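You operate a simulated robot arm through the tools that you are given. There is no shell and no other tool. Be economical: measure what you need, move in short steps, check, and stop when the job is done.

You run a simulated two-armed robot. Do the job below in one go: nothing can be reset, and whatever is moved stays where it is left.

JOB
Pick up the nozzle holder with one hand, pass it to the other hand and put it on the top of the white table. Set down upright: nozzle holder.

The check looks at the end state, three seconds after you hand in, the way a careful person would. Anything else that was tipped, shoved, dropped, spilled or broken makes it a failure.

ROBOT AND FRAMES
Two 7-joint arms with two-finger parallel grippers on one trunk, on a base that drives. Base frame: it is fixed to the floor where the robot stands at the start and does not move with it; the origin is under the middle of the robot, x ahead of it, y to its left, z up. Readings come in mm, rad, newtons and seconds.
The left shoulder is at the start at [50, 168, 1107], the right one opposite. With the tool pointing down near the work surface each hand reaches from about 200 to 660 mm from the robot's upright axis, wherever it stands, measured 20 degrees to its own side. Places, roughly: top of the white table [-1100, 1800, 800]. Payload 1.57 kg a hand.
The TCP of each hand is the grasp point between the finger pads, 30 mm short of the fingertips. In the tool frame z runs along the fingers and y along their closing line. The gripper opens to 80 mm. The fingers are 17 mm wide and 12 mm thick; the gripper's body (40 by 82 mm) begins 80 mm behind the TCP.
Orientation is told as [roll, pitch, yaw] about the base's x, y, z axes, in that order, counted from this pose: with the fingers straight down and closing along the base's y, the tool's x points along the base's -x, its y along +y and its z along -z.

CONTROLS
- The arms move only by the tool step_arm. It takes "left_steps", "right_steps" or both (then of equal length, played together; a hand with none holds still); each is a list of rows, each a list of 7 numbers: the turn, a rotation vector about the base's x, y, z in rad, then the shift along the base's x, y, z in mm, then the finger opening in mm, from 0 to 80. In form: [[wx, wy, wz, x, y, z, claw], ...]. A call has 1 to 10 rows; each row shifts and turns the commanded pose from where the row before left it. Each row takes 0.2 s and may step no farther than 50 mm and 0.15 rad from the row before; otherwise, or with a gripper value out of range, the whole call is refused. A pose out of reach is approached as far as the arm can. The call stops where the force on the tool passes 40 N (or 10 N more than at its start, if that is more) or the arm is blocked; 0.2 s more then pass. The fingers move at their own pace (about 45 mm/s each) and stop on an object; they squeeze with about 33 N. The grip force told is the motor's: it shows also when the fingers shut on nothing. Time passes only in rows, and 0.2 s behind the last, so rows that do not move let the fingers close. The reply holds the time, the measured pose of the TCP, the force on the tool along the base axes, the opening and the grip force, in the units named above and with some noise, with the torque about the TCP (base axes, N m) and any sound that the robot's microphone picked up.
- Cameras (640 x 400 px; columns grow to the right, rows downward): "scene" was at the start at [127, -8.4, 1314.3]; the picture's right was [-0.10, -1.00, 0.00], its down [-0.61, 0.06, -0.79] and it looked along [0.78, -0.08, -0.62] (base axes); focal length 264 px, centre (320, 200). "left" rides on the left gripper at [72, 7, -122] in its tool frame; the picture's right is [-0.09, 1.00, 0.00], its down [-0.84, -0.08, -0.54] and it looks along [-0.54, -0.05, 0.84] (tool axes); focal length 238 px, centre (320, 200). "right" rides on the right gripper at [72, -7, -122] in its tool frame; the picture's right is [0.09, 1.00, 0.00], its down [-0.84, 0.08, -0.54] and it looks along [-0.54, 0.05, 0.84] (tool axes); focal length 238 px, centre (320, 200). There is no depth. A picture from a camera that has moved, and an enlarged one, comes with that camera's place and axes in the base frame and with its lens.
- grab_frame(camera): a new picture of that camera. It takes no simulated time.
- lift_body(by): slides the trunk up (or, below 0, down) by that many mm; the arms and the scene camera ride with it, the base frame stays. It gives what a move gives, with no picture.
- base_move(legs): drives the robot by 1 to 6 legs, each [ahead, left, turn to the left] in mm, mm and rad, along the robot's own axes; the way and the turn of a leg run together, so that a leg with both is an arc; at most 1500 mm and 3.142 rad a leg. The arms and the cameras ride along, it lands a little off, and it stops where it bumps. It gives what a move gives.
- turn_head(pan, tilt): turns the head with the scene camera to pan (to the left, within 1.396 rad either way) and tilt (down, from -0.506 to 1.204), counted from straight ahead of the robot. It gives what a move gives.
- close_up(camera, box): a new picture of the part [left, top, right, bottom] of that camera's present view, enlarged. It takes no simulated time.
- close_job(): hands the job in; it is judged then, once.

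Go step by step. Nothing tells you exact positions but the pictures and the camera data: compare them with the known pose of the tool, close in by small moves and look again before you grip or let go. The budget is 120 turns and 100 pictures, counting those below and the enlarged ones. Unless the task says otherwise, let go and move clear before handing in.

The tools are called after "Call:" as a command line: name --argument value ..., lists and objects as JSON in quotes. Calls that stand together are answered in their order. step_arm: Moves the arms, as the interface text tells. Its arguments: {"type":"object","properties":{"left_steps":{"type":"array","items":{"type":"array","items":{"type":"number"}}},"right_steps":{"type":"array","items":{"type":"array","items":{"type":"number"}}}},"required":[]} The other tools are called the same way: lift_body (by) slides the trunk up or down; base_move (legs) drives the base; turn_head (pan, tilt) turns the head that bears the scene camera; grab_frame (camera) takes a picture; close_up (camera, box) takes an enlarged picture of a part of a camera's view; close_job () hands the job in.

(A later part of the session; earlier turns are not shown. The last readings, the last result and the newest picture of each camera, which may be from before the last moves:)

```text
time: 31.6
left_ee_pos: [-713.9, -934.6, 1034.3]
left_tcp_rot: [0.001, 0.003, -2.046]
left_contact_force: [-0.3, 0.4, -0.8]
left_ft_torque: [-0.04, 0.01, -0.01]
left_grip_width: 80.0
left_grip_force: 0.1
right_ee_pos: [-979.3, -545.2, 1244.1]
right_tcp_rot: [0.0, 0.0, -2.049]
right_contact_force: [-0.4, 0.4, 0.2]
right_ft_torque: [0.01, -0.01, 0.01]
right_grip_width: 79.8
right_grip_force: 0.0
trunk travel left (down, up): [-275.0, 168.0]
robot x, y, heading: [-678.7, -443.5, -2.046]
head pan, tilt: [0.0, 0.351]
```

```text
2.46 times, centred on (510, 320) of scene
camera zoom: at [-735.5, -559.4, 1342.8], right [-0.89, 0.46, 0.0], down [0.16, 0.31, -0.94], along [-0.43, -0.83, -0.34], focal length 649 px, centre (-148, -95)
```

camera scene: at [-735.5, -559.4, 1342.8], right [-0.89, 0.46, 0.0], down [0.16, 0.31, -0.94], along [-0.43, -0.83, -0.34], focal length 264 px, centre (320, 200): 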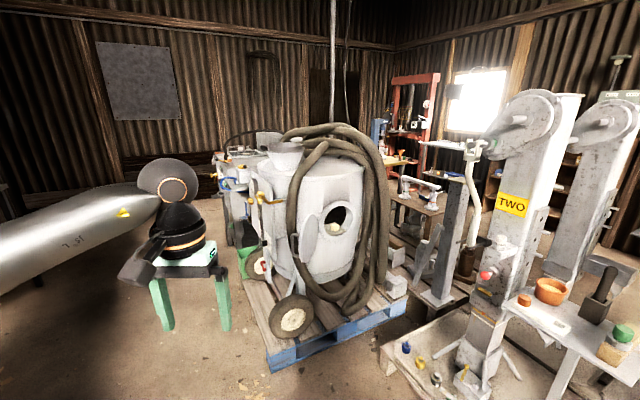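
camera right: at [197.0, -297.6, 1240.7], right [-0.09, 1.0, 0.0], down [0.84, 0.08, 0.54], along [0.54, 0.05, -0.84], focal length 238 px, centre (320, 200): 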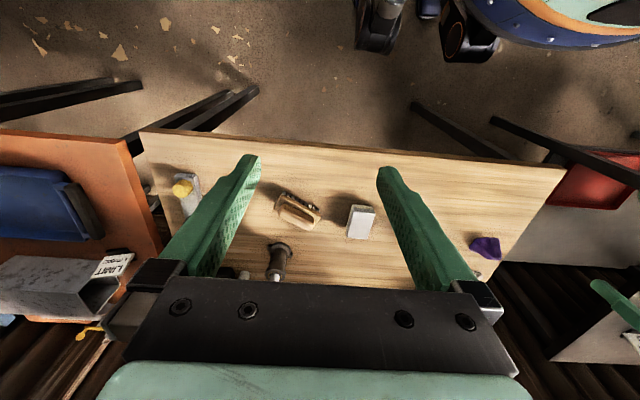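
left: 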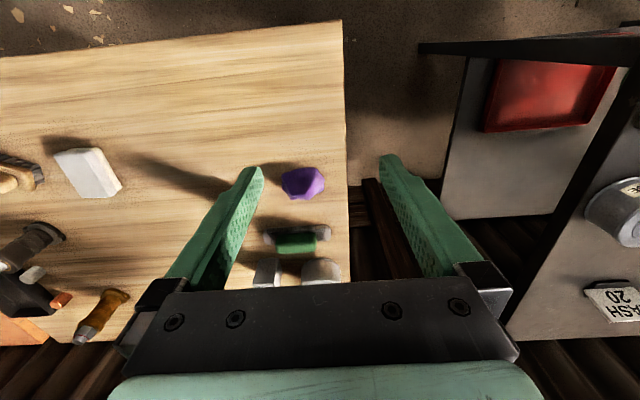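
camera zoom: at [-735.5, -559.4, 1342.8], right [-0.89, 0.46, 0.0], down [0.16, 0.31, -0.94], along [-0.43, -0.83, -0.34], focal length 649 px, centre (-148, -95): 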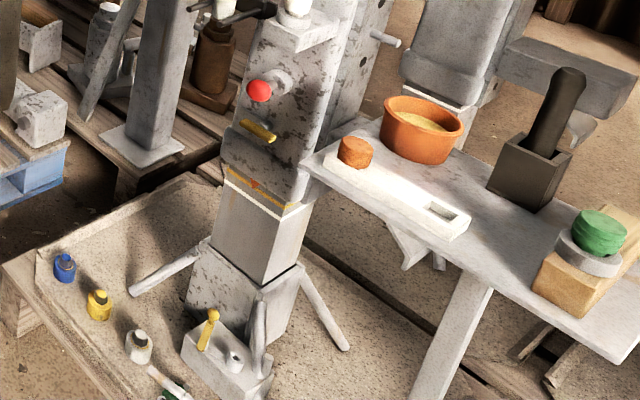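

The pallet machine is a blast pot with a blast hose, so the black cylinder with the steel-collared bore fits a blast nozzle holder best. I drive back to the bench to look at it at close range.

Call:
base_move --legs '[[0, 0, 2.046], [650, 273, 0]]'

Call:
turn_head --pan 0.1 --tilt 0.75

Call:
grab_frame --camera "scene"

Call:
grab_frame --camera "left"

```text
time: 40.3
left_ee_pos: [452.6, -7.4, 1033.2]
left_tcp_rot: [-0.001, -0.001, -0.029]
left_contact_force: [-0.9, 0.5, -0.6]
left_ft_torque: [-0.01, 0.01, 0.01]
left_grip_width: 79.8
left_grip_force: 0.1
right_ee_pos: [215.1, -416.3, 1243.3]
right_tcp_rot: [0.0, 0.0, -0.029]
right_contact_force: [-0.7, -0.1, 0.0]
right_ft_torque: [0.03, 0.04, 0.02]
right_grip_width: 80.0
right_grip_force: 0.3
trunk travel left (down, up): [-275.0, 168.0]
robot x, y, heading: [-13.8, -187.6, -0.028]
head pan, tilt: [0.0, 0.351]
```

```text
time: 41.1
left_ee_pos: [452.4, -6.3, 1033.3]
left_tcp_rot: [0.0, 0.0, -0.028]
left_contact_force: [-0.3, -0.7, 0.2]
left_ft_torque: [0.01, -0.01, 0.02]
left_grip_width: 80.1
left_grip_force: 0.0
right_ee_pos: [214.9, -415.9, 1244.3]
right_tcp_rot: [0.0, 0.0, -0.029]
right_contact_force: [0.2, 0.4, 0.0]
right_ft_torque: [-0.01, 0.03, -0.03]
right_grip_width: 80.0
right_grip_force: 0.1
trunk travel left (down, up): [-275.0, 168.0]
robot x, y, heading: [-5.5, -187.1, -0.028]
head pan, tilt: [0.099, 0.75]
```

```text
56 pictures are left
camera scene: at [114.7, -182.0, 1307.2], right [0.07, -1.0, 0.0], down [-0.68, -0.05, -0.73], along [0.73, 0.05, -0.68], focal length 264 px, centre (320, 200)
```

scene: 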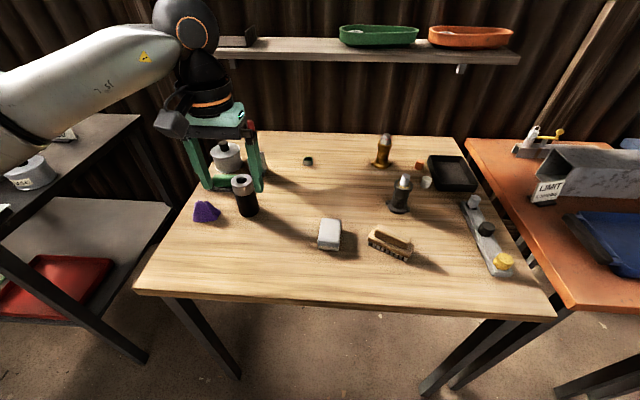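

```text
55 pictures are left
camera left: at [380.6, 2.2, 1155.5], right [0.12, 0.99, 0.0], down [0.83, -0.1, 0.54], along [0.54, -0.07, -0.84], focal length 238 px, centre (320, 200)
```

left: 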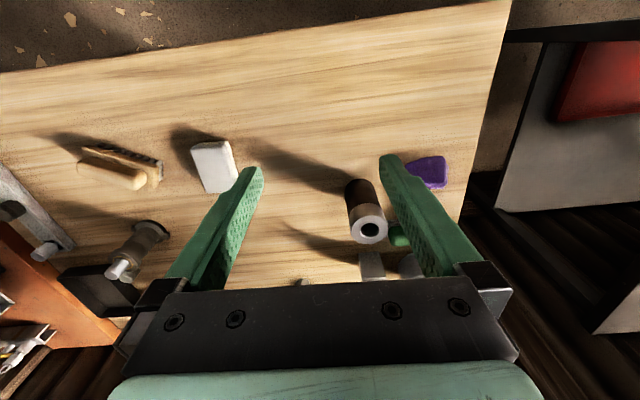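

The cylinder's top is around (605, 40, 905), bench near 805. I nudge 40 mm ahead and bring the left hand above it for a closer look.

Call:
base_move --legs '[[40, 0, 0.028]]'

Call:
step_arm --left_steps '[[0, 0, 0, 20, 45, 0, 80], [0, 0, 0, 20, 0, 0, 80], [0, 0, 0, 20, 0, 0, 80], [0, 0, 0, 0, 0, 0, 80]]'

Call:
grab_frame --camera "left"

Call:
grab_frame --camera "scene"

```text
time: 42.0
left_ee_pos: [488.8, 3.9, 1033.9]
left_tcp_rot: [0.0, 0.0, 0.0]
left_contact_force: [0.0, 0.0, 0.4]
left_ft_torque: [-0.02, 0.02, -0.02]
left_grip_width: 79.8
left_grip_force: 0.1
right_ee_pos: [262.4, -411.1, 1243.1]
right_tcp_rot: [0.001, 0.0, -0.001]
right_contact_force: [-0.3, 0.0, -0.5]
right_ft_torque: [0.03, 0.02, -0.01]
right_grip_width: 80.2
right_grip_force: 0.0
trunk travel left (down, up): [-275.0, 168.0]
robot x, y, heading: [34.1, -188.5, -0.003]
head pan, tilt: [0.099, 0.75]
```

```text
time: 43.0
left_ee_pos: [546.6, 49.4, 1034.1]
left_tcp_rot: [0.0, 0.0, 0.001]
left_contact_force: [-0.4, -0.5, -0.3]
left_ft_torque: [0.01, 0.02, 0.0]
left_grip_width: 79.8
left_grip_force: 0.0
right_ee_pos: [261.8, -410.2, 1244.4]
right_tcp_rot: [-0.001, -0.003, -0.001]
right_contact_force: [-0.7, -0.7, 0.2]
right_ft_torque: [0.02, -0.03, 0.03]
right_grip_width: 80.0
right_grip_force: 0.1
trunk travel left (down, up): [-275.0, 168.0]
robot x, y, heading: [29.4, -186.8, -0.005]
head pan, tilt: [0.099, 0.75]
```

```text
54 pictures are left
camera left: at [475.0, 57.3, 1156.1], right [0.09, 1.0, 0.0], down [0.84, -0.08, 0.54], along [0.54, -0.05, -0.84], focal length 238 px, centre (320, 200)
```

left: 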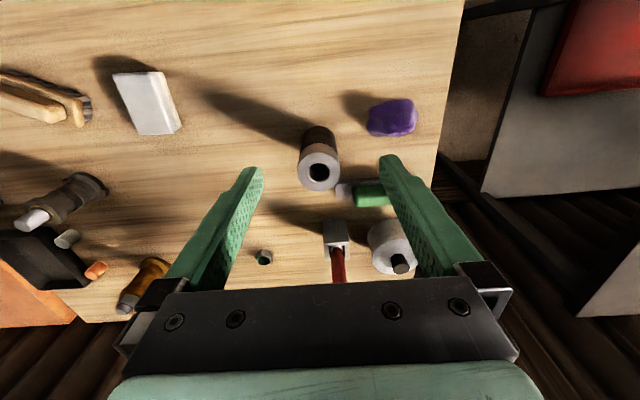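

```text
53 pictures are left
camera scene: at [154.4, -179.2, 1307.1], right [0.1, -1.0, 0.0], down [-0.68, -0.07, -0.73], along [0.73, 0.07, -0.68], focal length 264 px, centre (320, 200)
```

scene: 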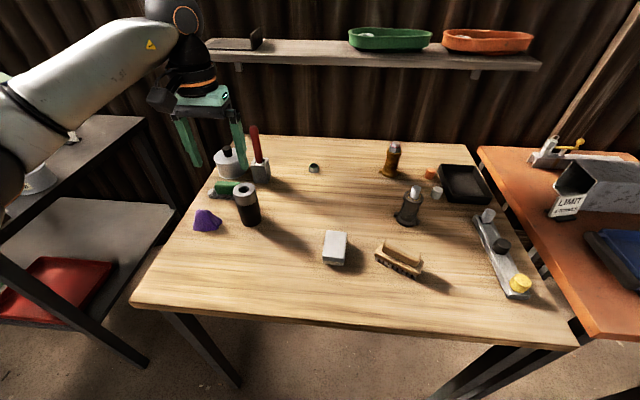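

Cylinder top at about (593, 43, 912). A close look at it and its bore, and the neighbours.

Call:
close_up --camera "left" --box '[270, 100, 430, 220]'

Call:
close_up --camera "scene" --box '[465, 195, 540, 305]'

Call:
close_up --camera "scene" --box '[190, 115, 290, 240]'

```text
3.33 times, centred on (350, 160) of left
camera zoom: at [475.0, 57.3, 1156.1], right [0.09, 1.0, 0.0], down [0.84, -0.08, 0.54], along [0.54, -0.05, -0.84], focal length 794 px, centre (220, 333)
```

zoom: 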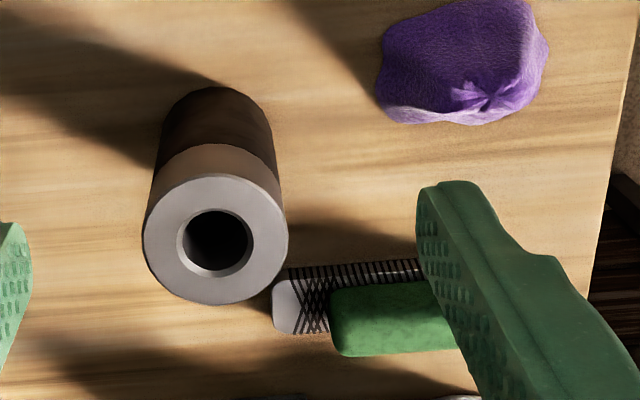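

```text
3.64 times, centred on (502, 250) of scene
camera zoom: at [154.4, -179.2, 1307.1], right [0.1, -1.0, 0.0], down [-0.68, -0.07, -0.73], along [0.73, 0.07, -0.68], focal length 959 px, centre (-344, 18)
```

zoom: 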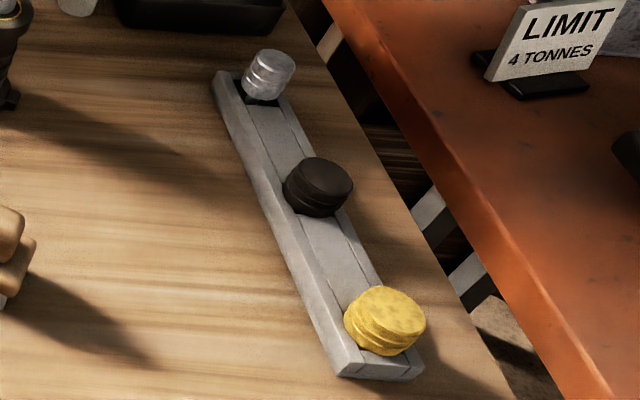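

```text
3.20 times, centred on (240, 178) of scene
camera zoom: at [154.4, -179.2, 1307.1], right [0.1, -1.0, 0.0], down [-0.68, -0.07, -0.73], along [0.73, 0.07, -0.68], focal length 844 px, centre (576, 272)
```

zoom: 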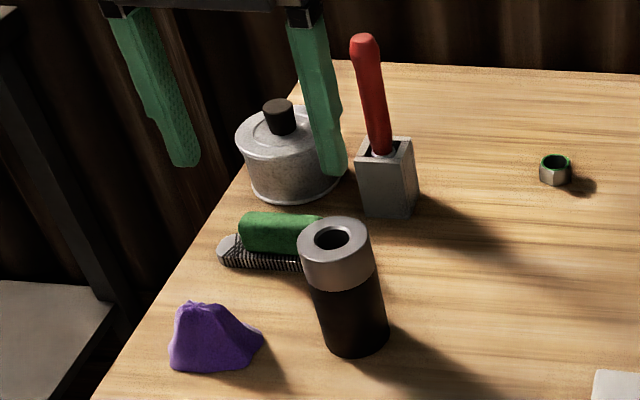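

I go with the cylinder. I move the left hand above it, tips just over the top, and check alignment.

Call:
step_arm --left_steps '[[0, 0, 0, 24, -3, 0, 80], [0, 0, 0, 22, -3, 0, 80], [0, 0, 0, 0, 0, -35, 80], [0, 0, 0, 0, 0, -35, 80], [0, 0, 0, 0, 0, 0, 80]]'

Call:
grab_frame --camera "left"

Call:
close_up --camera "scene" --box '[170, 90, 310, 240]'

```text
time: 44.2
left_ee_pos: [593.8, 43.3, 964.9]
left_tcp_rot: [0.001, -0.001, 0.001]
left_contact_force: [-0.4, 0.6, 0.8]
left_ft_torque: [-0.03, 0.02, 0.0]
left_grip_width: 80.0
left_grip_force: 0.0
right_ee_pos: [261.8, -410.3, 1242.7]
right_tcp_rot: [0.001, -0.002, -0.002]
right_contact_force: [-0.3, -0.3, -0.3]
right_ft_torque: [-0.02, -0.01, 0.0]
right_grip_width: 79.9
right_grip_force: 0.1
trunk travel left (down, up): [-275.0, 168.0]
robot x, y, heading: [33.6, -186.0, 0.0]
head pan, tilt: [0.099, 0.75]
```

```text
49 pictures are left
camera left: at [521.1, 51.3, 1086.4], right [0.09, 1.0, 0.0], down [0.84, -0.08, 0.54], along [0.54, -0.05, -0.84], focal length 238 px, centre (320, 200)
```

left: 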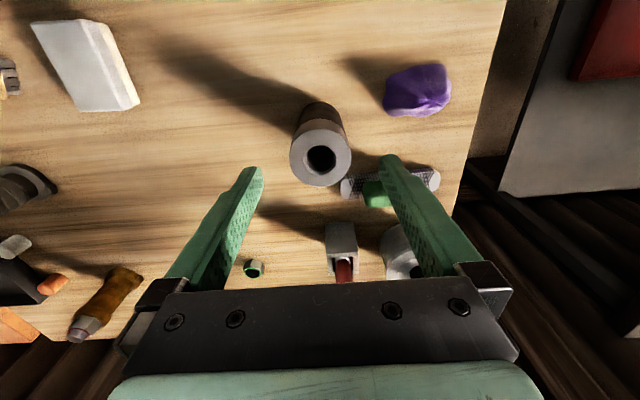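

```text
2.67 times, centred on (240, 165) of scene
camera zoom: at [154.5, -179.3, 1307.1], right [0.1, -1.0, 0.0], down [-0.68, -0.07, -0.73], along [0.73, 0.07, -0.68], focal length 703 px, centre (533, 293)
```

zoom: 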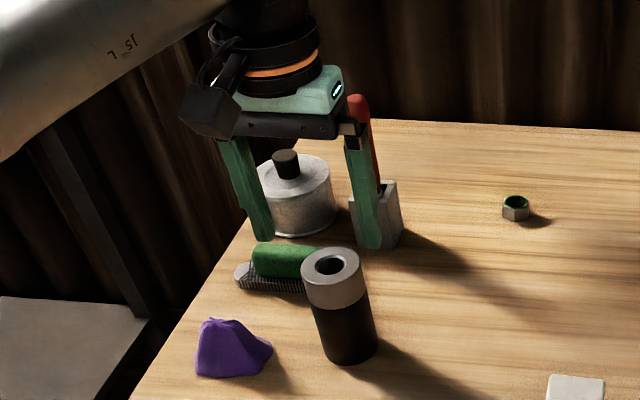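

Refined estimate: top at about (602, 44, 900). I shift 8 mm ahead and lower so the tips come just to the rim.

Call:
step_arm --left_steps '[[0, 0, 0, 8, 1, -15, 80], [0, 0, 0, 0, 0, -15, 80], [0, 0, 0, 0, 0, 0, 80]]'

Call:
grab_frame --camera "left"

Call:
close_up --camera "scene" --box '[170, 90, 310, 240]'

```text
time: 45.0
left_ee_pos: [603.0, 46.3, 934.5]
left_tcp_rot: [-0.001, 0.001, 0.001]
left_contact_force: [0.2, 0.4, 0.5]
left_ft_torque: [-0.02, -0.02, -0.01]
left_grip_width: 79.9
left_grip_force: 0.0
right_ee_pos: [260.6, -411.8, 1243.8]
right_tcp_rot: [0.0, -0.001, -0.002]
right_contact_force: [0.0, 0.4, 0.2]
right_ft_torque: [-0.03, -0.01, -0.01]
right_grip_width: 79.9
right_grip_force: 0.0
trunk travel left (down, up): [-275.0, 168.0]
robot x, y, heading: [31.9, -187.0, 0.0]
head pan, tilt: [0.099, 0.75]
```

```text
47 pictures are left
camera left: at [530.2, 52.4, 1055.7], right [0.09, 1.0, 0.0], down [0.84, -0.08, 0.54], along [0.54, -0.05, -0.84], focal length 238 px, centre (320, 200)
```

left: 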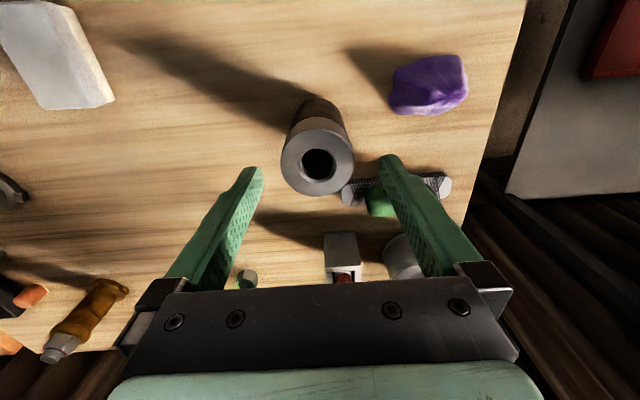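

```text
2.67 times, centred on (240, 165) of scene
camera zoom: at [154.5, -179.3, 1307.1], right [0.1, -1.0, 0.0], down [-0.68, -0.07, -0.73], along [0.73, 0.07, -0.68], focal length 703 px, centre (533, 293)
```

zoom: 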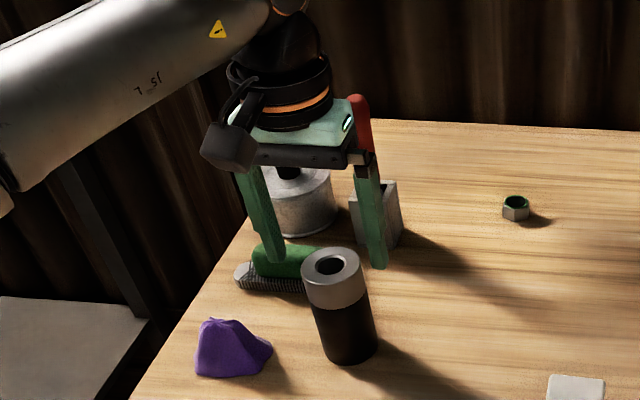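

Alignment within a few mm; I shift 4 mm right and lower to straddle the cylinder, then check before closing.

Call:
step_arm --left_steps '[[0, 0, 0, -2, -4, 0, 80], [0, 0, 0, 0, 0, -12, 80], [0, 0, 0, 0, 0, -12, 80], [0, 0, 0, 0, 0, -12, 80], [0, 0, 0, 0, 0, -10, 80], [0, 0, 0, 0, 0, 0, 80]]'

Call:
grab_frame --camera "left"

Call:
close_up --camera "scene" --box '[170, 90, 310, 240]'

```text
time: 46.4
left_ee_pos: [599.9, 41.3, 887.8]
left_tcp_rot: [-0.001, -0.001, 0.001]
left_contact_force: [-0.5, 0.7, 0.2]
left_ft_torque: [0.03, -0.01, -0.01]
left_grip_width: 79.9
left_grip_force: 0.1
right_ee_pos: [262.3, -409.4, 1244.0]
right_tcp_rot: [-0.002, -0.001, -0.002]
right_contact_force: [-1.0, 0.4, -0.6]
right_ft_torque: [0.02, -0.01, 0.01]
right_grip_width: 79.9
right_grip_force: 0.1
trunk travel left (down, up): [-275.0, 168.0]
robot x, y, heading: [28.2, -186.0, -0.003]
head pan, tilt: [0.099, 0.75]
```

```text
45 pictures are left
camera left: at [527.4, 48.2, 1009.5], right [0.09, 1.0, 0.0], down [0.84, -0.08, 0.54], along [0.54, -0.05, -0.84], focal length 238 px, centre (320, 200)
```

left: 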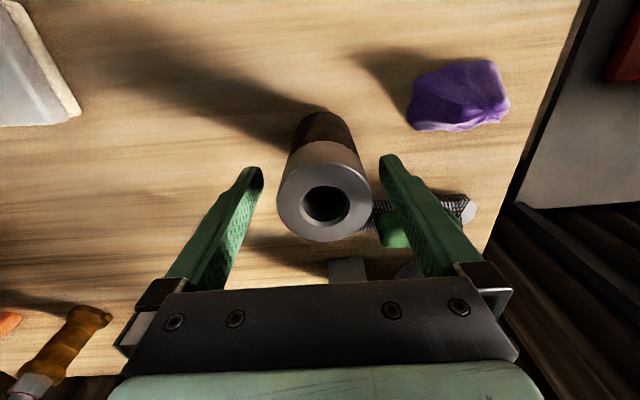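

```text
2.67 times, centred on (240, 165) of scene
camera zoom: at [154.5, -179.2, 1307.1], right [0.1, -1.0, 0.0], down [-0.68, -0.07, -0.73], along [0.73, 0.07, -0.68], focal length 703 px, centre (533, 293)
```

zoom: 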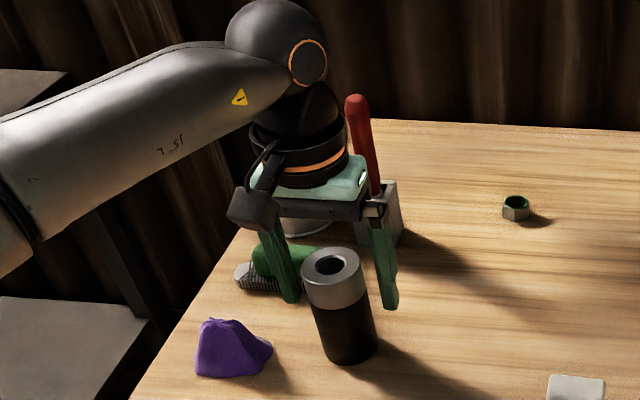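

The cylinder sits centred between the fingers (top ≈ 901, tips ≈ 858). I close the left hand.

Call:
step_arm --left_steps '[[0, 0, 0, -2, 2, -4, 80], [0, 0, 0, 0, 0, 0, 40], [0, 0, 0, 0, 0, 0, 40], [0, 0, 0, 0, 0, 0, 40], [0, 0, 0, 0, 0, 0, 40]]'

```text
time: 47.6
left_ee_pos: [598.4, 42.7, 883.5]
left_tcp_rot: [0.0, 0.0, 0.001]
left_contact_force: [-0.1, 0.8, -0.7]
left_ft_torque: [-0.06, 0.03, 0.0]
left_grip_width: 50.7
left_grip_force: 33.0
right_ee_pos: [261.6, -410.5, 1243.2]
right_tcp_rot: [0.0, 0.001, -0.001]
right_contact_force: [-0.8, -0.2, -0.4]
right_ft_torque: [0.0, -0.03, 0.0]
right_grip_width: 80.0
right_grip_force: 0.1
trunk travel left (down, up): [-275.0, 168.0]
robot x, y, heading: [32.6, -185.9, -0.002]
head pan, tilt: [0.099, 0.75]
```

Gripped at 51 mm. I lift it straight up.

Call:
step_arm --left_steps '[[0, 0, 0, 0, 0, 10, 30], [0, 0, 0, 0, 0, 20, 30], [0, 0, 0, 0, 0, 40, 30], [0, 0, 0, 0, 0, 40, 30], [0, 0, 0, 0, 0, 40, 30], [0, 0, 0, -40, 0, 0, 30], [0, 0, 0, -40, 0, 0, 30], [0, 0, 0, 0, 0, 0, 30]]'

Call:
grab_frame --camera "scene"

```text
time: 49.4
left_ee_pos: [518.4, 43.1, 1033.7]
left_tcp_rot: [-0.001, -0.001, 0.001]
left_contact_force: [-0.3, -0.2, -1.4]
left_ft_torque: [-0.02, -0.01, 0.01]
left_grip_width: 50.7
left_grip_force: 32.9
right_ee_pos: [260.7, -410.6, 1243.9]
right_tcp_rot: [0.0, 0.0, -0.003]
right_contact_force: [0.2, -0.1, 0.4]
right_ft_torque: [-0.02, -0.01, -0.02]
right_grip_width: 79.9
right_grip_force: 0.1
trunk travel left (down, up): [-275.0, 168.0]
robot x, y, heading: [29.4, -186.3, 0.001]
head pan, tilt: [0.099, 0.75]
```

```text
43 pictures are left
camera scene: at [154.8, -179.2, 1307.1], right [0.1, -1.0, 0.0], down [-0.68, -0.07, -0.73], along [0.73, 0.07, -0.68], focal length 264 px, centre (320, 200)
```

scene: 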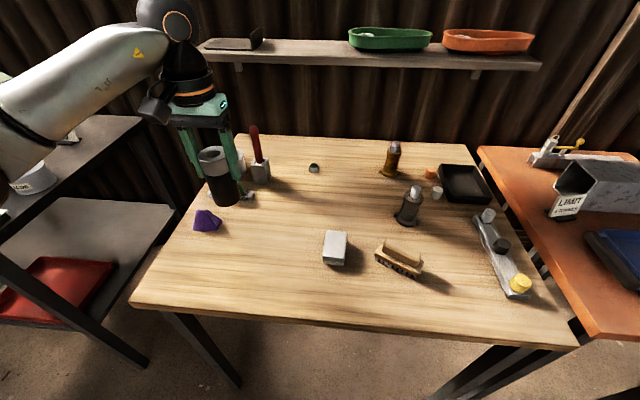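

Held upright and clear. I back off from the bench for the handover and turn the right hand to horizontal, fingers pointing left and closing fore-aft.

Call:
base_move --legs '[[-400, 0, 0]]'

Call:
step_arm --right_steps '[[0.143, 0, 0, 10, -10, -30, 80], [0.143, 0, 0, 10, -10, -30, 80], [0.143, 0, 0, 10, -10, -30, 80], [0.143, 0, 0, 10, -10, -30, 80], [0.143, 0, 0, 10, 0, -30, 80], [0.143, 0, 0, 10, 0, -30, 80], [0.143, 0, 0, 10, 0, -20, 80], [0.143, 0, 0, 10, 0, 0, 80], [0.143, 0, 0, 10, 0, 0, 80], [0.143, 0, 0, 10, 0, 0, 80]]'

Call:
step_arm --right_steps '[[0.141, 0, 0, 0, 0, 0, 80], [0, 0.143, 0, 5, 0, 0, 80], [0, 0.143, 0, 5, 0, 0, 80], [0, 0.143, 0, 5, 0, 0, 80], [0, 0.143, 0, 5, 0, 0, 80], [0, 0.143, 0, 5, 0, 0, 80], [0, 0.143, 0, 5, 0, 0, 80], [0, 0.143, 0, 5, 0, 0, 80], [0, 0.143, 0, 0, 0, 0, 80], [0, 0, 0, 0, 0, 0, 80]]'

```text
time: 51.9
left_ee_pos: [121.2, 43.0, 1032.5]
left_tcp_rot: [0.0, 0.001, 0.003]
left_contact_force: [-0.5, -0.2, -1.0]
left_ft_torque: [0.0, -0.01, 0.01]
left_grip_width: 50.6
left_grip_force: 32.1
right_ee_pos: [-134.3, -409.4, 1245.2]
right_tcp_rot: [0.0, -0.003, -0.001]
right_contact_force: [-0.3, 0.4, -0.1]
right_ft_torque: [0.0, -0.02, -0.02]
right_grip_width: 80.2
right_grip_force: 0.0
trunk travel left (down, up): [-275.0, 168.0]
robot x, y, heading: [-363.4, -187.7, -0.005]
head pan, tilt: [0.099, 0.75]
```

```text
time: 54.3
left_ee_pos: [122.2, 44.4, 1032.0]
left_tcp_rot: [0.0, 0.003, 0.004]
left_contact_force: [0.3, -0.6, -1.8]
left_ft_torque: [0.01, 0.01, 0.03]
left_grip_width: 50.8
left_grip_force: 32.6
right_ee_pos: [-57.9, -459.8, 1006.8]
right_tcp_rot: [1.389, 0.155, -0.029]
right_contact_force: [0.2, -0.1, -0.1]
right_ft_torque: [0.0, 0.03, 0.01]
right_grip_width: 80.0
right_grip_force: 0.0
right hand out of reach, approached as far as the arm can: row 9, 10
trunk travel left (down, up): [-275.0, 168.0]
robot x, y, heading: [-367.7, -186.7, -0.001]
head pan, tilt: [0.099, 0.75]
stopped in row 10 (right hand): the arm was blocked; the commanded pose is now the measured one
```

```text
time: 56.5
left_ee_pos: [122.0, 44.1, 1033.3]
left_tcp_rot: [-0.001, -0.001, 0.002]
left_contact_force: [0.8, -0.1, -1.9]
left_ft_torque: [0.01, 0.01, -0.04]
left_grip_width: 50.8
left_grip_force: 32.7
right_ee_pos: [-32.0, -461.6, 1014.7]
right_tcp_rot: [1.506, 1.303, -0.028]
right_contact_force: [-0.4, -0.3, -0.6]
right_ft_torque: [0.0, -0.02, 0.05]
right_grip_width: 80.2
right_grip_force: 0.1
right hand out of reach, approached as far as the arm can: row 1
trunk travel left (down, up): [-275.0, 168.0]
robot x, y, heading: [-365.2, -183.6, -0.001]
head pan, tilt: [0.099, 0.75]
```

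The right hand is nearly horizontal. I finish its turn, bring the left hand toward the middle, and look.

Call:
step_arm --left_steps '[[0, 0, 0, -10, -30, 0, 30], [0, 0, 0, -10, -30, 0, 30], [0, 0, 0, -10, -30, 0, 30], [0, 0, 0, -10, -30, 0, 30], [0, 0, 0, 0, 0, 0, 30]]' --right_steps '[[0, 0.134, 0, 20, 0, -10, 80], [0, 0.134, -0.03, 20, 0, -10, 80], [0, 0, 0, 20, 0, -10, 80], [0, 0, 0, 20, 0, -10, 80], [0, 0, 0, 0, 0, 0, 80]]'

Call:
turn_head --pan 0.0 --tilt 0.6

Call:
grab_frame --camera "scene"

Call:
grab_frame --camera "right"

```text
time: 57.7
left_ee_pos: [80.5, -77.8, 1033.2]
left_tcp_rot: [0.0, 0.0, 0.003]
left_contact_force: [0.4, 0.3, -1.3]
left_ft_torque: [-0.01, 0.01, 0.02]
left_grip_width: 50.9
left_grip_force: 33.2
right_ee_pos: [49.2, -460.5, 972.7]
right_tcp_rot: [0.086, 1.561, -1.475]
right_contact_force: [0.2, -1.3, 0.0]
right_ft_torque: [0.02, 0.0, 0.03]
right_grip_width: 79.7
right_grip_force: 0.0
trunk travel left (down, up): [-275.0, 168.0]
robot x, y, heading: [-364.4, -187.3, -0.003]
head pan, tilt: [0.099, 0.75]
```

```text
time: 58.4
left_ee_pos: [81.1, -77.1, 1033.9]
left_tcp_rot: [0.001, -0.001, 0.002]
left_contact_force: [-0.4, 0.1, -2.2]
left_ft_torque: [0.01, -0.05, 0.01]
left_grip_width: 50.9
left_grip_force: 32.7
right_ee_pos: [48.5, -460.9, 972.6]
right_tcp_rot: [0.174, 1.561, -1.389]
right_contact_force: [0.2, -0.4, 0.6]
right_ft_torque: [0.0, -0.03, 0.04]
right_grip_width: 80.0
right_grip_force: 0.0
trunk travel left (down, up): [-275.0, 168.0]
robot x, y, heading: [-366.8, -191.0, 0.003]
head pan, tilt: [0.0, 0.6]
```

```text
42 pictures are left
camera scene: at [-236.3, -187.0, 1319.9], right [0.0, -1.0, 0.0], down [-0.57, 0.0, -0.82], along [0.82, 0.0, -0.57], focal length 264 px, centre (320, 200)
```

scene: 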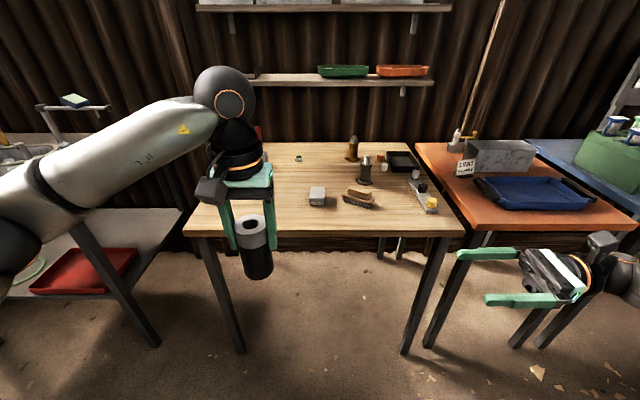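

```text
41 pictures are left
camera right: at [42.6, -582.3, 1046.4], right [1.0, 0.01, 0.09], down [0.08, -0.55, -0.83], along [0.04, 0.84, -0.55], focal length 238 px, centre (320, 200)
```

right: 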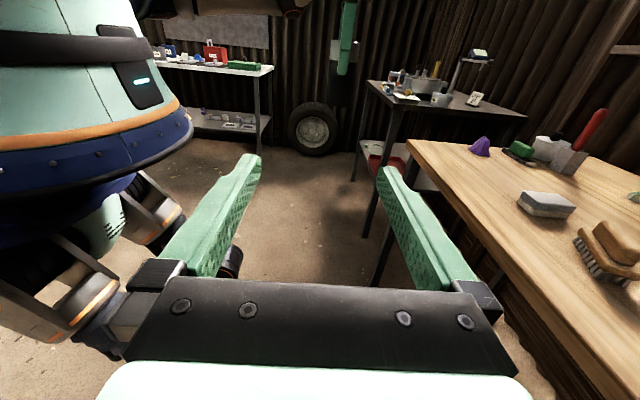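

The right hand is properly horizontal at cylinder's lower height. I align it in x and z and advance, then check with its camera.

Call:
step_arm --right_steps '[[0, 0, 0, 11, 10, 2, 80], [0, 0, 0, 11, 40, 2, 80], [0, 0, 0, 10, 40, 1, 80], [0, 0, 0, 0, 45, 0, 80], [0, 0, 0, 0, 45, 0, 80], [0, 0, 0, 0, 45, 0, 80], [0, 0, 0, 0, 30, 0, 80], [0, 0, 0, 0, 0, 0, 80]]'

Call:
grab_frame --camera "right"

Call:
grab_frame --camera "scene"

```text
time: 60.2
left_ee_pos: [81.0, -76.9, 1032.0]
left_tcp_rot: [-0.002, 0.0, 0.002]
left_contact_force: [-0.1, -0.2, -1.6]
left_ft_torque: [0.01, -0.03, 0.01]
left_grip_width: 51.0
left_grip_force: 33.2
right_ee_pos: [79.5, -205.4, 980.5]
right_tcp_rot: [0.18, 1.561, -1.383]
right_contact_force: [0.7, 0.9, -0.4]
right_ft_torque: [0.0, 0.04, 0.01]
right_grip_width: 80.1
right_grip_force: 0.1
trunk travel left (down, up): [-275.0, 168.0]
robot x, y, heading: [-367.2, -186.6, 0.004]
head pan, tilt: [0.0, 0.6]
```

```text
40 pictures are left
camera right: at [74.1, -327.4, 1052.7], right [1.0, 0.01, 0.09], down [0.08, -0.55, -0.83], along [0.04, 0.84, -0.55], focal length 238 px, centre (320, 200)
```

right: 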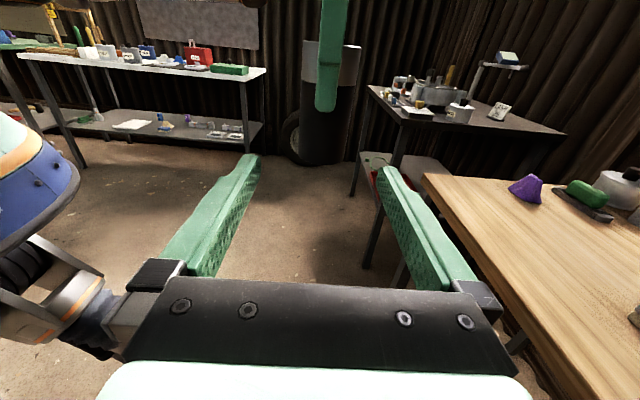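

```text
39 pictures are left
camera scene: at [-236.3, -187.1, 1320.0], right [0.0, -1.0, 0.0], down [-0.57, 0.0, -0.83], along [0.83, 0.0, -0.57], focal length 264 px, centre (320, 200)
```

scene: 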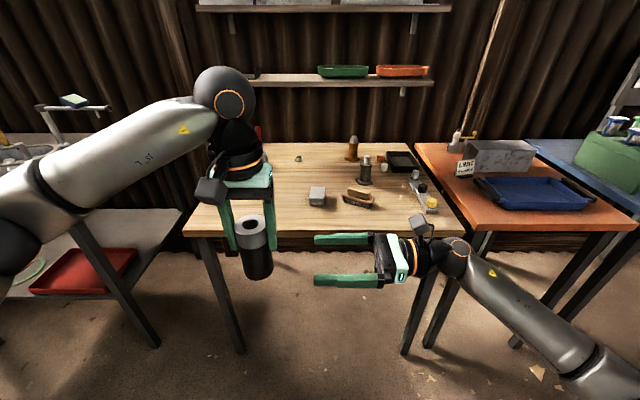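

The cylinder axis appears a few mm farther ahead than the right hand (x ≈ 88). I shift 8 mm and advance around it.

Call:
step_arm --right_steps '[[0, 0, 0, 8, 0, -1, 80], [0, 0, 0, 0, 40, 0, 80], [0, 0, 0, 0, 30, 0, 80], [0, 0, 0, 0, 20, 0, 80], [0, 0, 0, 0, 0, 0, 80]]'

Call:
grab_frame --camera "right"

Call:
close_up --camera "scene" --box '[190, 160, 430, 310]'

```text
time: 61.4
left_ee_pos: [79.5, -78.0, 1033.1]
left_tcp_rot: [0.002, 0.0, 0.002]
left_contact_force: [-0.1, -1.0, -1.1]
left_ft_torque: [0.02, 0.02, 0.0]
left_grip_width: 51.0
left_grip_force: 32.7
right_ee_pos: [87.8, -116.8, 977.1]
right_tcp_rot: [0.131, 1.559, -1.429]
right_contact_force: [0.1, -0.8, 0.2]
right_ft_torque: [-0.01, -0.01, 0.0]
right_grip_width: 80.2
right_grip_force: 0.1
trunk travel left (down, up): [-275.0, 168.0]
robot x, y, heading: [-369.3, -188.7, -0.002]
head pan, tilt: [0.0, 0.6]
```

```text
38 pictures are left
camera right: at [83.3, -238.1, 1049.9], right [1.0, 0.01, 0.09], down [0.08, -0.55, -0.83], along [0.04, 0.84, -0.55], focal length 238 px, centre (320, 200)
```

right: 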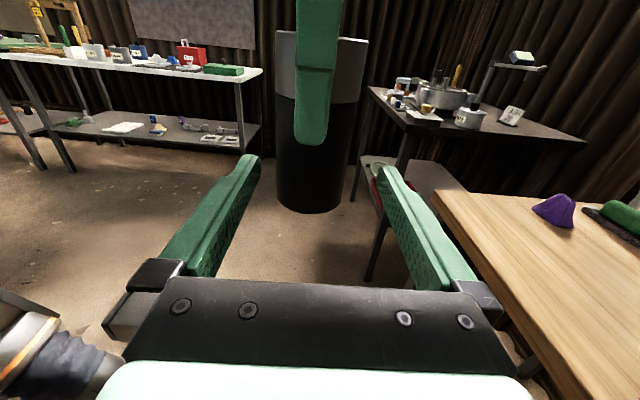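

```text
2.67 times, centred on (310, 235) of scene
camera zoom: at [-236.3, -187.1, 1320.0], right [0.0, -1.0, 0.0], down [-0.57, 0.0, -0.82], along [0.82, 0.0, -0.57], focal length 703 px, centre (347, 107)
```

zoom: 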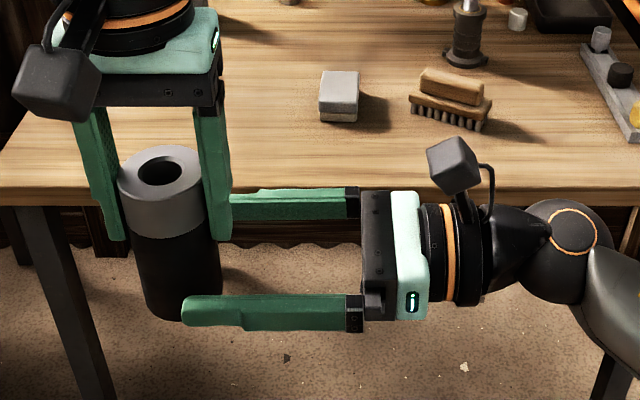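

Right hand nearly on; shift −3 mm in x, +2 in z, advance 38 mm, then close gently while the left holds.

Call:
step_arm --right_steps '[[0, 0, 0, -3, 0, 2, 80], [0, 0, 0, 0, 20, 0, 80], [0, 0, 0, 0, 18, 0, 80], [0, 0, 0, 0, 0, 0, 80]]'

Call:
grab_frame --camera "right"

```text
time: 62.4
left_ee_pos: [81.4, -77.8, 1033.0]
left_tcp_rot: [0.0, 0.001, 0.002]
left_contact_force: [0.1, 0.8, -2.5]
left_ft_torque: [0.03, -0.02, 0.01]
left_grip_width: 51.2
left_grip_force: 33.4
right_ee_pos: [87.5, -79.7, 980.6]
right_tcp_rot: [0.167, 1.561, -1.395]
right_contact_force: [1.1, -0.3, -1.4]
right_ft_torque: [-0.04, 0.02, -0.03]
right_grip_width: 80.0
right_grip_force: 0.1
trunk travel left (down, up): [-275.0, 168.0]
robot x, y, heading: [-363.5, -185.9, -0.003]
head pan, tilt: [0.0, 0.6]
```

```text
36 pictures are left
camera right: at [81.0, -200.3, 1053.0], right [1.0, 0.01, 0.09], down [0.08, -0.55, -0.83], along [0.04, 0.84, -0.55], focal length 238 px, centre (320, 200)
```

right: 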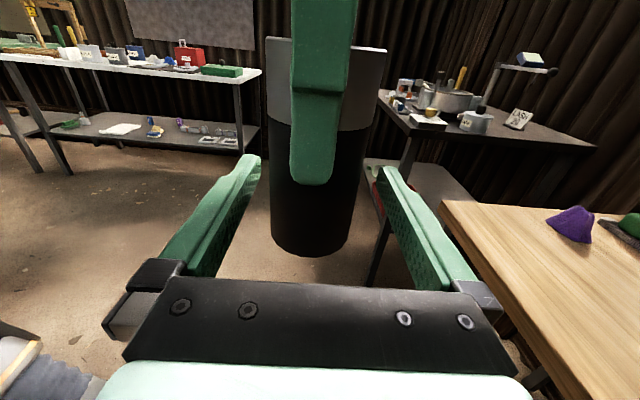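

The cylinder lies centred between the right fingers. I close the right hand.

Call:
step_arm --right_steps '[[0, 0, 0, -2, 0, 0, 65], [0, 0, 0, 0, 0, 0, 50], [0, 0, 0, 0, 0, 0, 30], [0, 0, 0, 0, 0, 0, 30], [0, 0, 0, 0, 0, 0, 30], [0, 0, 0, 0, 0, 0, 30]]'

```text
time: 63.8
left_ee_pos: [81.1, -77.6, 1033.3]
left_tcp_rot: [0.0, -0.003, 0.002]
left_contact_force: [13.4, -0.4, -3.8]
left_ft_torque: [0.27, -0.42, 0.05]
left_grip_width: 50.9
left_grip_force: 33.3
right_ee_pos: [83.0, -78.3, 980.6]
right_tcp_rot: [0.219, 1.561, -1.34]
right_contact_force: [-12.3, 0.1, 2.3]
right_ft_torque: [-0.25, -0.14, -0.05]
right_grip_width: 50.9
right_grip_force: 32.9
trunk travel left (down, up): [-275.0, 168.0]
robot x, y, heading: [-365.7, -189.3, -0.002]
head pan, tilt: [0.0, 0.6]
```

Both hold, with 13 N side load in x; I relax it by moving the right hand 1.5 mm back, then open the left.

Call:
step_arm --right_steps '[[0, 0, 0, -1.5, 0, 0, 30], [0, 0, 0, 0, 0, 0, 30]]'

```text
time: 64.4
left_ee_pos: [80.0, -78.6, 1033.1]
left_tcp_rot: [-0.003, 0.002, 0.002]
left_contact_force: [9.1, 1.4, -3.5]
left_ft_torque: [-0.2, -0.49, -0.15]
left_grip_width: 50.8
left_grip_force: 32.9
right_ee_pos: [82.8, -79.1, 979.5]
right_tcp_rot: [0.1, 1.562, -1.463]
right_contact_force: [-9.1, -1.0, 0.7]
right_ft_torque: [0.31, 0.05, 0.1]
right_grip_width: 51.1
right_grip_force: 33.2
trunk travel left (down, up): [-275.0, 168.0]
robot x, y, heading: [-365.6, -187.3, 0.003]
head pan, tilt: [0.0, 0.6]
```

Call:
step_arm --right_steps '[[0, 0, 0, -2.5, 0, 0, 30], [0, 0, 0, 0, 0, 0, 30]]'

Call:
step_arm --left_steps '[[0, 0, 0, 0, 0, 0, 60], [0, 0, 0, 0, 0, 0, 80], [0, 0, 0, 0, 0, 0, 80], [0, 0, 0, 0, 0, 0, 80]]'

Call:
close_up --camera "scene" --box '[190, 160, 430, 310]'

```text
time: 65.0
left_ee_pos: [80.0, -78.7, 1033.0]
left_tcp_rot: [-0.002, 0.003, -0.001]
left_contact_force: [-3.0, -2.7, -2.0]
left_ft_torque: [-0.28, -0.48, -0.21]
left_grip_width: 50.8
left_grip_force: 32.6
right_ee_pos: [81.2, -79.8, 980.1]
right_tcp_rot: [-0.021, 1.561, -1.588]
right_contact_force: [4.0, 2.9, 0.7]
right_ft_torque: [0.18, 0.7, 0.18]
right_grip_width: 50.6
right_grip_force: 33.1
trunk travel left (down, up): [-275.0, 168.0]
robot x, y, heading: [-368.6, -188.3, 0.0]
head pan, tilt: [0.0, 0.6]
```

```text
time: 66.0
left_ee_pos: [80.6, -78.0, 1033.1]
left_tcp_rot: [-0.001, 0.001, 0.002]
left_contact_force: [0.0, 0.5, -0.1]
left_ft_torque: [0.04, -0.04, 0.0]
left_grip_width: 80.1
left_grip_force: 0.1
right_ee_pos: [80.5, -78.9, 978.9]
right_tcp_rot: [0.171, 1.561, -1.391]
right_contact_force: [0.3, -0.3, 1.0]
right_ft_torque: [0.01, 0.01, 0.0]
right_grip_width: 50.7
right_grip_force: 32.7
trunk travel left (down, up): [-275.0, 168.0]
robot x, y, heading: [-366.9, -185.0, 0.004]
head pan, tilt: [0.0, 0.6]
```

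```text
2.67 times, centred on (310, 235) of scene
camera zoom: at [-236.3, -187.1, 1320.0], right [0.0, -1.0, 0.0], down [-0.57, 0.0, -0.82], along [0.82, 0.0, -0.57], focal length 703 px, centre (347, 107)
```

zoom: 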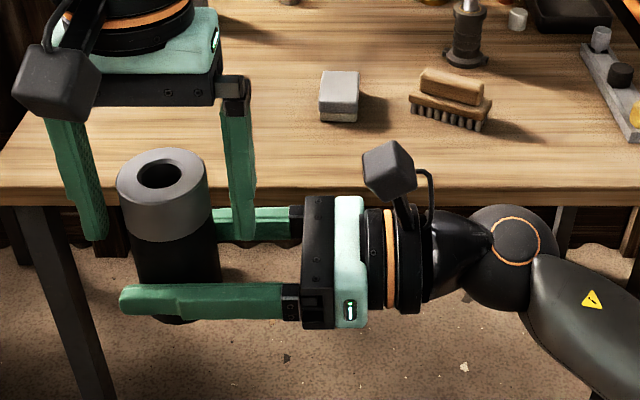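

The right hand has it, upright. I raise the left hand straight off, then move it left, and draw the right hand toward centre.

Call:
step_arm --left_steps '[[0, 0, 0, 0, 0, 25, 80], [0, 0, 0, 0, 0, 40, 80], [0, 0, 0, 0, 0, 40, 80], [0, 0, 0, 0, 0, 40, 80], [0, 0, 0, -20, 45, 0, 80], [0, 0, 0, -20, 45, 0, 80], [0, 0, 0, -20, 45, 0, 80], [0, 0, 0, -20, 45, 0, 80], [0, 0, 0, -20, 40, 0, 80], [0, 0, 0, 0, 0, 0, 80]]'

Call:
step_arm --right_steps '[[0, 0, 0, 0, -30, 10, 30], [0, 0, 0, 0, -40, 10, 30], [0, 0, 0, 0, -40, 10, 30], [0, 0, 0, 0, 0, 0, 30]]'

Call:
base_move --legs '[[-450, 500, 0], [0, 0, 1.571]]'

Call:
turn_head --pan 0.0 --tilt 0.4

Call:
grab_frame --camera "scene"

```text
time: 68.2
left_ee_pos: [-20.1, 143.7, 1177.4]
left_tcp_rot: [-0.002, 0.001, -0.002]
left_contact_force: [1.0, 0.5, -0.1]
left_ft_torque: [0.02, -0.01, 0.04]
left_grip_width: 80.1
left_grip_force: 0.1
right_ee_pos: [80.8, -79.2, 980.0]
right_tcp_rot: [0.157, 1.56, -1.407]
right_contact_force: [-0.2, -0.7, 0.3]
right_ft_torque: [0.0, 0.01, 0.0]
right_grip_width: 51.1
right_grip_force: 32.9
trunk travel left (down, up): [-275.0, 168.0]
robot x, y, heading: [-366.2, -188.9, 0.006]
head pan, tilt: [0.0, 0.6]
```

```text
time: 69.2
left_ee_pos: [-19.7, 143.3, 1178.6]
left_tcp_rot: [-0.001, -0.001, 0.001]
left_contact_force: [0.0, -0.4, 0.0]
left_ft_torque: [0.0, -0.03, 0.01]
left_grip_width: 79.9
left_grip_force: 0.1
right_ee_pos: [79.7, -188.1, 1011.1]
right_tcp_rot: [0.203, 1.56, -1.359]
right_contact_force: [0.0, 0.6, -1.8]
right_ft_torque: [-0.04, 0.0, 0.0]
right_grip_width: 50.7
right_grip_force: 33.0
trunk travel left (down, up): [-275.0, 168.0]
robot x, y, heading: [-369.1, -187.5, 0.003]
head pan, tilt: [0.0, 0.6]
```

```text
time: 78.0
left_ee_pos: [-1157.2, 663.0, 1178.5]
left_tcp_rot: [0.0, 0.001, 1.581]
left_contact_force: [-0.1, 0.2, 0.8]
left_ft_torque: [-0.04, -0.02, -0.03]
left_grip_width: 80.0
left_grip_force: 0.1
right_ee_pos: [-826.3, 764.7, 1011.7]
right_tcp_rot: [0.18, 1.56, 0.191]
right_contact_force: [-0.3, 0.2, -1.2]
right_ft_torque: [0.0, -0.02, -0.01]
right_grip_width: 50.5
right_grip_force: 32.7
trunk travel left (down, up): [-275.0, 168.0]
robot x, y, heading: [-822.5, 320.2, 1.572]
head pan, tilt: [0.0, 0.6]
```

```text
time: 78.7
left_ee_pos: [-1156.4, 663.7, 1176.4]
left_tcp_rot: [0.002, 0.0, 1.579]
left_contact_force: [0.3, 0.7, 0.2]
left_ft_torque: [0.04, 0.01, 0.03]
left_grip_width: 80.2
left_grip_force: 0.0
right_ee_pos: [-825.5, 766.0, 1011.3]
right_tcp_rot: [0.172, 1.561, 0.184]
right_contact_force: [1.3, -0.5, -1.6]
right_ft_torque: [-0.01, 0.02, -0.01]
right_grip_width: 50.8
right_grip_force: 33.0
trunk travel left (down, up): [-275.0, 168.0]
robot x, y, heading: [-823.3, 322.1, 1.585]
head pan, tilt: [0.0, 0.4]
```

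```text
34 pictures are left
camera scene: at [-824.2, 452.1, 1338.2], right [1.0, 0.01, 0.0], down [0.0, -0.39, -0.92], along [-0.01, 0.92, -0.39], focal length 264 px, centre (320, 200)
```

scene: 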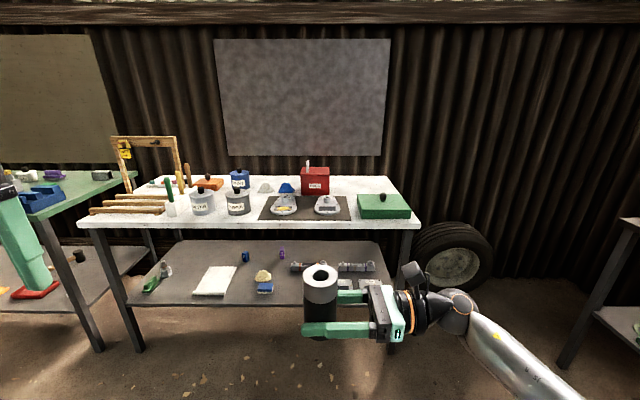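

The white table is ahead with its near edge at y ≈ 1440. I zoom in for free spots.

Call:
close_up --camera "scene" --box '[70, 140, 430, 240]'

Call:
close_up --camera "scene" --box '[230, 150, 430, 240]'

```text
1.78 times, centred on (250, 190) of scene
camera zoom: at [-824.2, 452.1, 1338.2], right [1.0, 0.01, 0.0], down [0.0, -0.39, -0.92], along [-0.01, 0.92, -0.39], focal length 469 px, centre (444, 218)
```

zoom: 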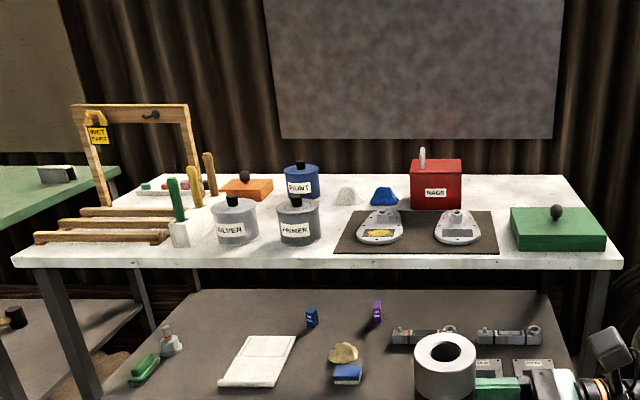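

```text
3.20 times, centred on (330, 195) of scene
camera zoom: at [-824.2, 452.1, 1338.2], right [1.0, 0.01, 0.0], down [0.0, -0.39, -0.92], along [-0.01, 0.92, -0.39], focal length 844 px, centre (288, 216)
```

zoom: 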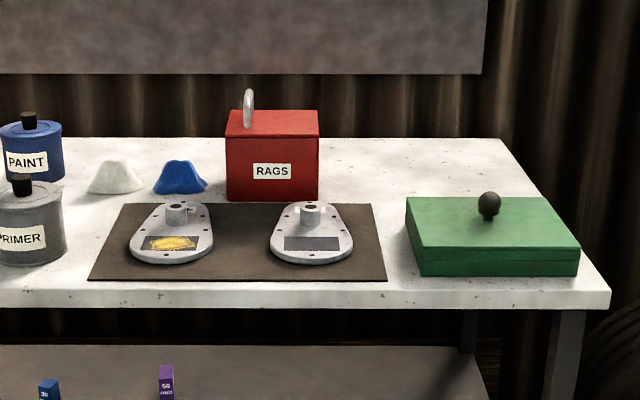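

The free table surface is scarce near the front; I drive closer and look down on it to measure properly.

Call:
base_move --legs '[[450, 200, 0]]'

Call:
turn_head --pan 0.0 --tilt 0.65

Call:
lift_body --by 160

Call:
grab_frame --camera "scene"

```text
time: 81.6
left_ee_pos: [-1361.7, 1107.9, 1178.1]
left_tcp_rot: [0.0, 0.0, 1.581]
left_contact_force: [0.2, -0.2, 0.4]
left_ft_torque: [-0.03, 0.01, 0.01]
left_grip_width: 79.9
left_grip_force: 0.1
right_ee_pos: [-1030.2, 1210.1, 1010.9]
right_tcp_rot: [0.151, 1.56, 0.169]
right_contact_force: [0.4, 0.1, -1.2]
right_ft_torque: [-0.03, -0.01, 0.01]
right_grip_width: 50.7
right_grip_force: 32.9
trunk travel left (down, up): [-275.0, 168.0]
robot x, y, heading: [-1024.2, 764.4, 1.574]
head pan, tilt: [0.0, 0.4]
```

```text
time: 82.4
left_ee_pos: [-1362.1, 1108.2, 1178.1]
left_tcp_rot: [0.0, 0.0, 1.58]
left_contact_force: [1.0, -0.9, -0.2]
left_ft_torque: [0.0, -0.02, -0.01]
left_grip_width: 80.2
left_grip_force: 0.0
right_ee_pos: [-1030.7, 1209.8, 1011.8]
right_tcp_rot: [0.174, 1.563, 0.193]
right_contact_force: [0.3, 0.0, -1.7]
right_ft_torque: [-0.02, 0.0, -0.01]
right_grip_width: 50.7
right_grip_force: 32.7
trunk travel left (down, up): [-275.0, 168.0]
robot x, y, heading: [-1026.6, 764.3, 1.581]
head pan, tilt: [0.0, 0.649]
```

```text
time: 84.2
left_ee_pos: [-1361.5, 1106.9, 1337.6]
left_tcp_rot: [0.0, 0.0, 1.581]
left_contact_force: [0.0, -0.1, 0.0]
left_ft_torque: [0.01, -0.03, 0.03]
left_grip_width: 79.9
left_grip_force: 0.0
right_ee_pos: [-1032.0, 1210.4, 1172.1]
right_tcp_rot: [0.167, 1.56, 0.183]
right_contact_force: [0.2, 0.3, -0.8]
right_ft_torque: [0.03, 0.02, -0.02]
right_grip_width: 50.7
right_grip_force: 33.2
trunk travel left (down, up): [-435.0, 8.0]
robot x, y, heading: [-1029.8, 763.8, 1.581]
head pan, tilt: [0.0, 0.649]
```

```text
31 pictures are left
camera scene: at [-1028.0, 891.5, 1475.6], right [1.0, 0.01, 0.0], down [0.01, -0.6, -0.8], along [-0.01, 0.8, -0.6], focal length 264 px, centre (320, 200)
```

scene: 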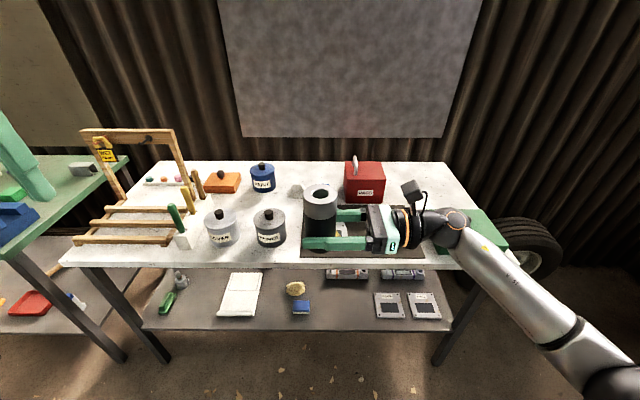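

Call:
close_up --camera "scene" --box '[60, 150, 320, 290]'

Call:
close_up --camera "left" --box '[0, 0, 640, 400]'

```text
2.46 times, centred on (190, 220) of scene
camera zoom: at [-1028.0, 891.5, 1475.6], right [1.0, 0.01, 0.0], down [0.01, -0.6, -0.8], along [-0.01, 0.8, -0.6], focal length 649 px, centre (640, 151)
```

zoom: 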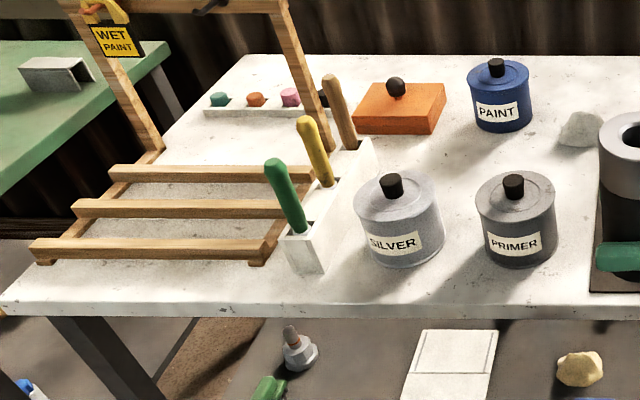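

```text
1.00 times, centred on (320, 200) of left (not enlarged: the box is as wide or as high as the picture)
camera zoom: at [-1368.6, 1037.2, 1459.3], right [-1.0, 0.08, 0.0], down [0.07, 0.84, 0.54], along [0.04, 0.54, -0.84], focal length 238 px, centre (320, 200)
```

zoom: 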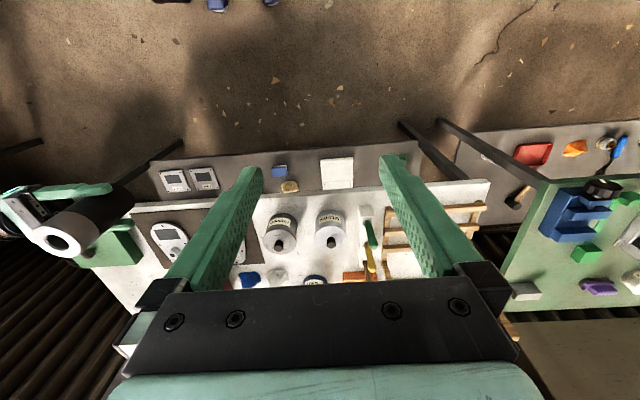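

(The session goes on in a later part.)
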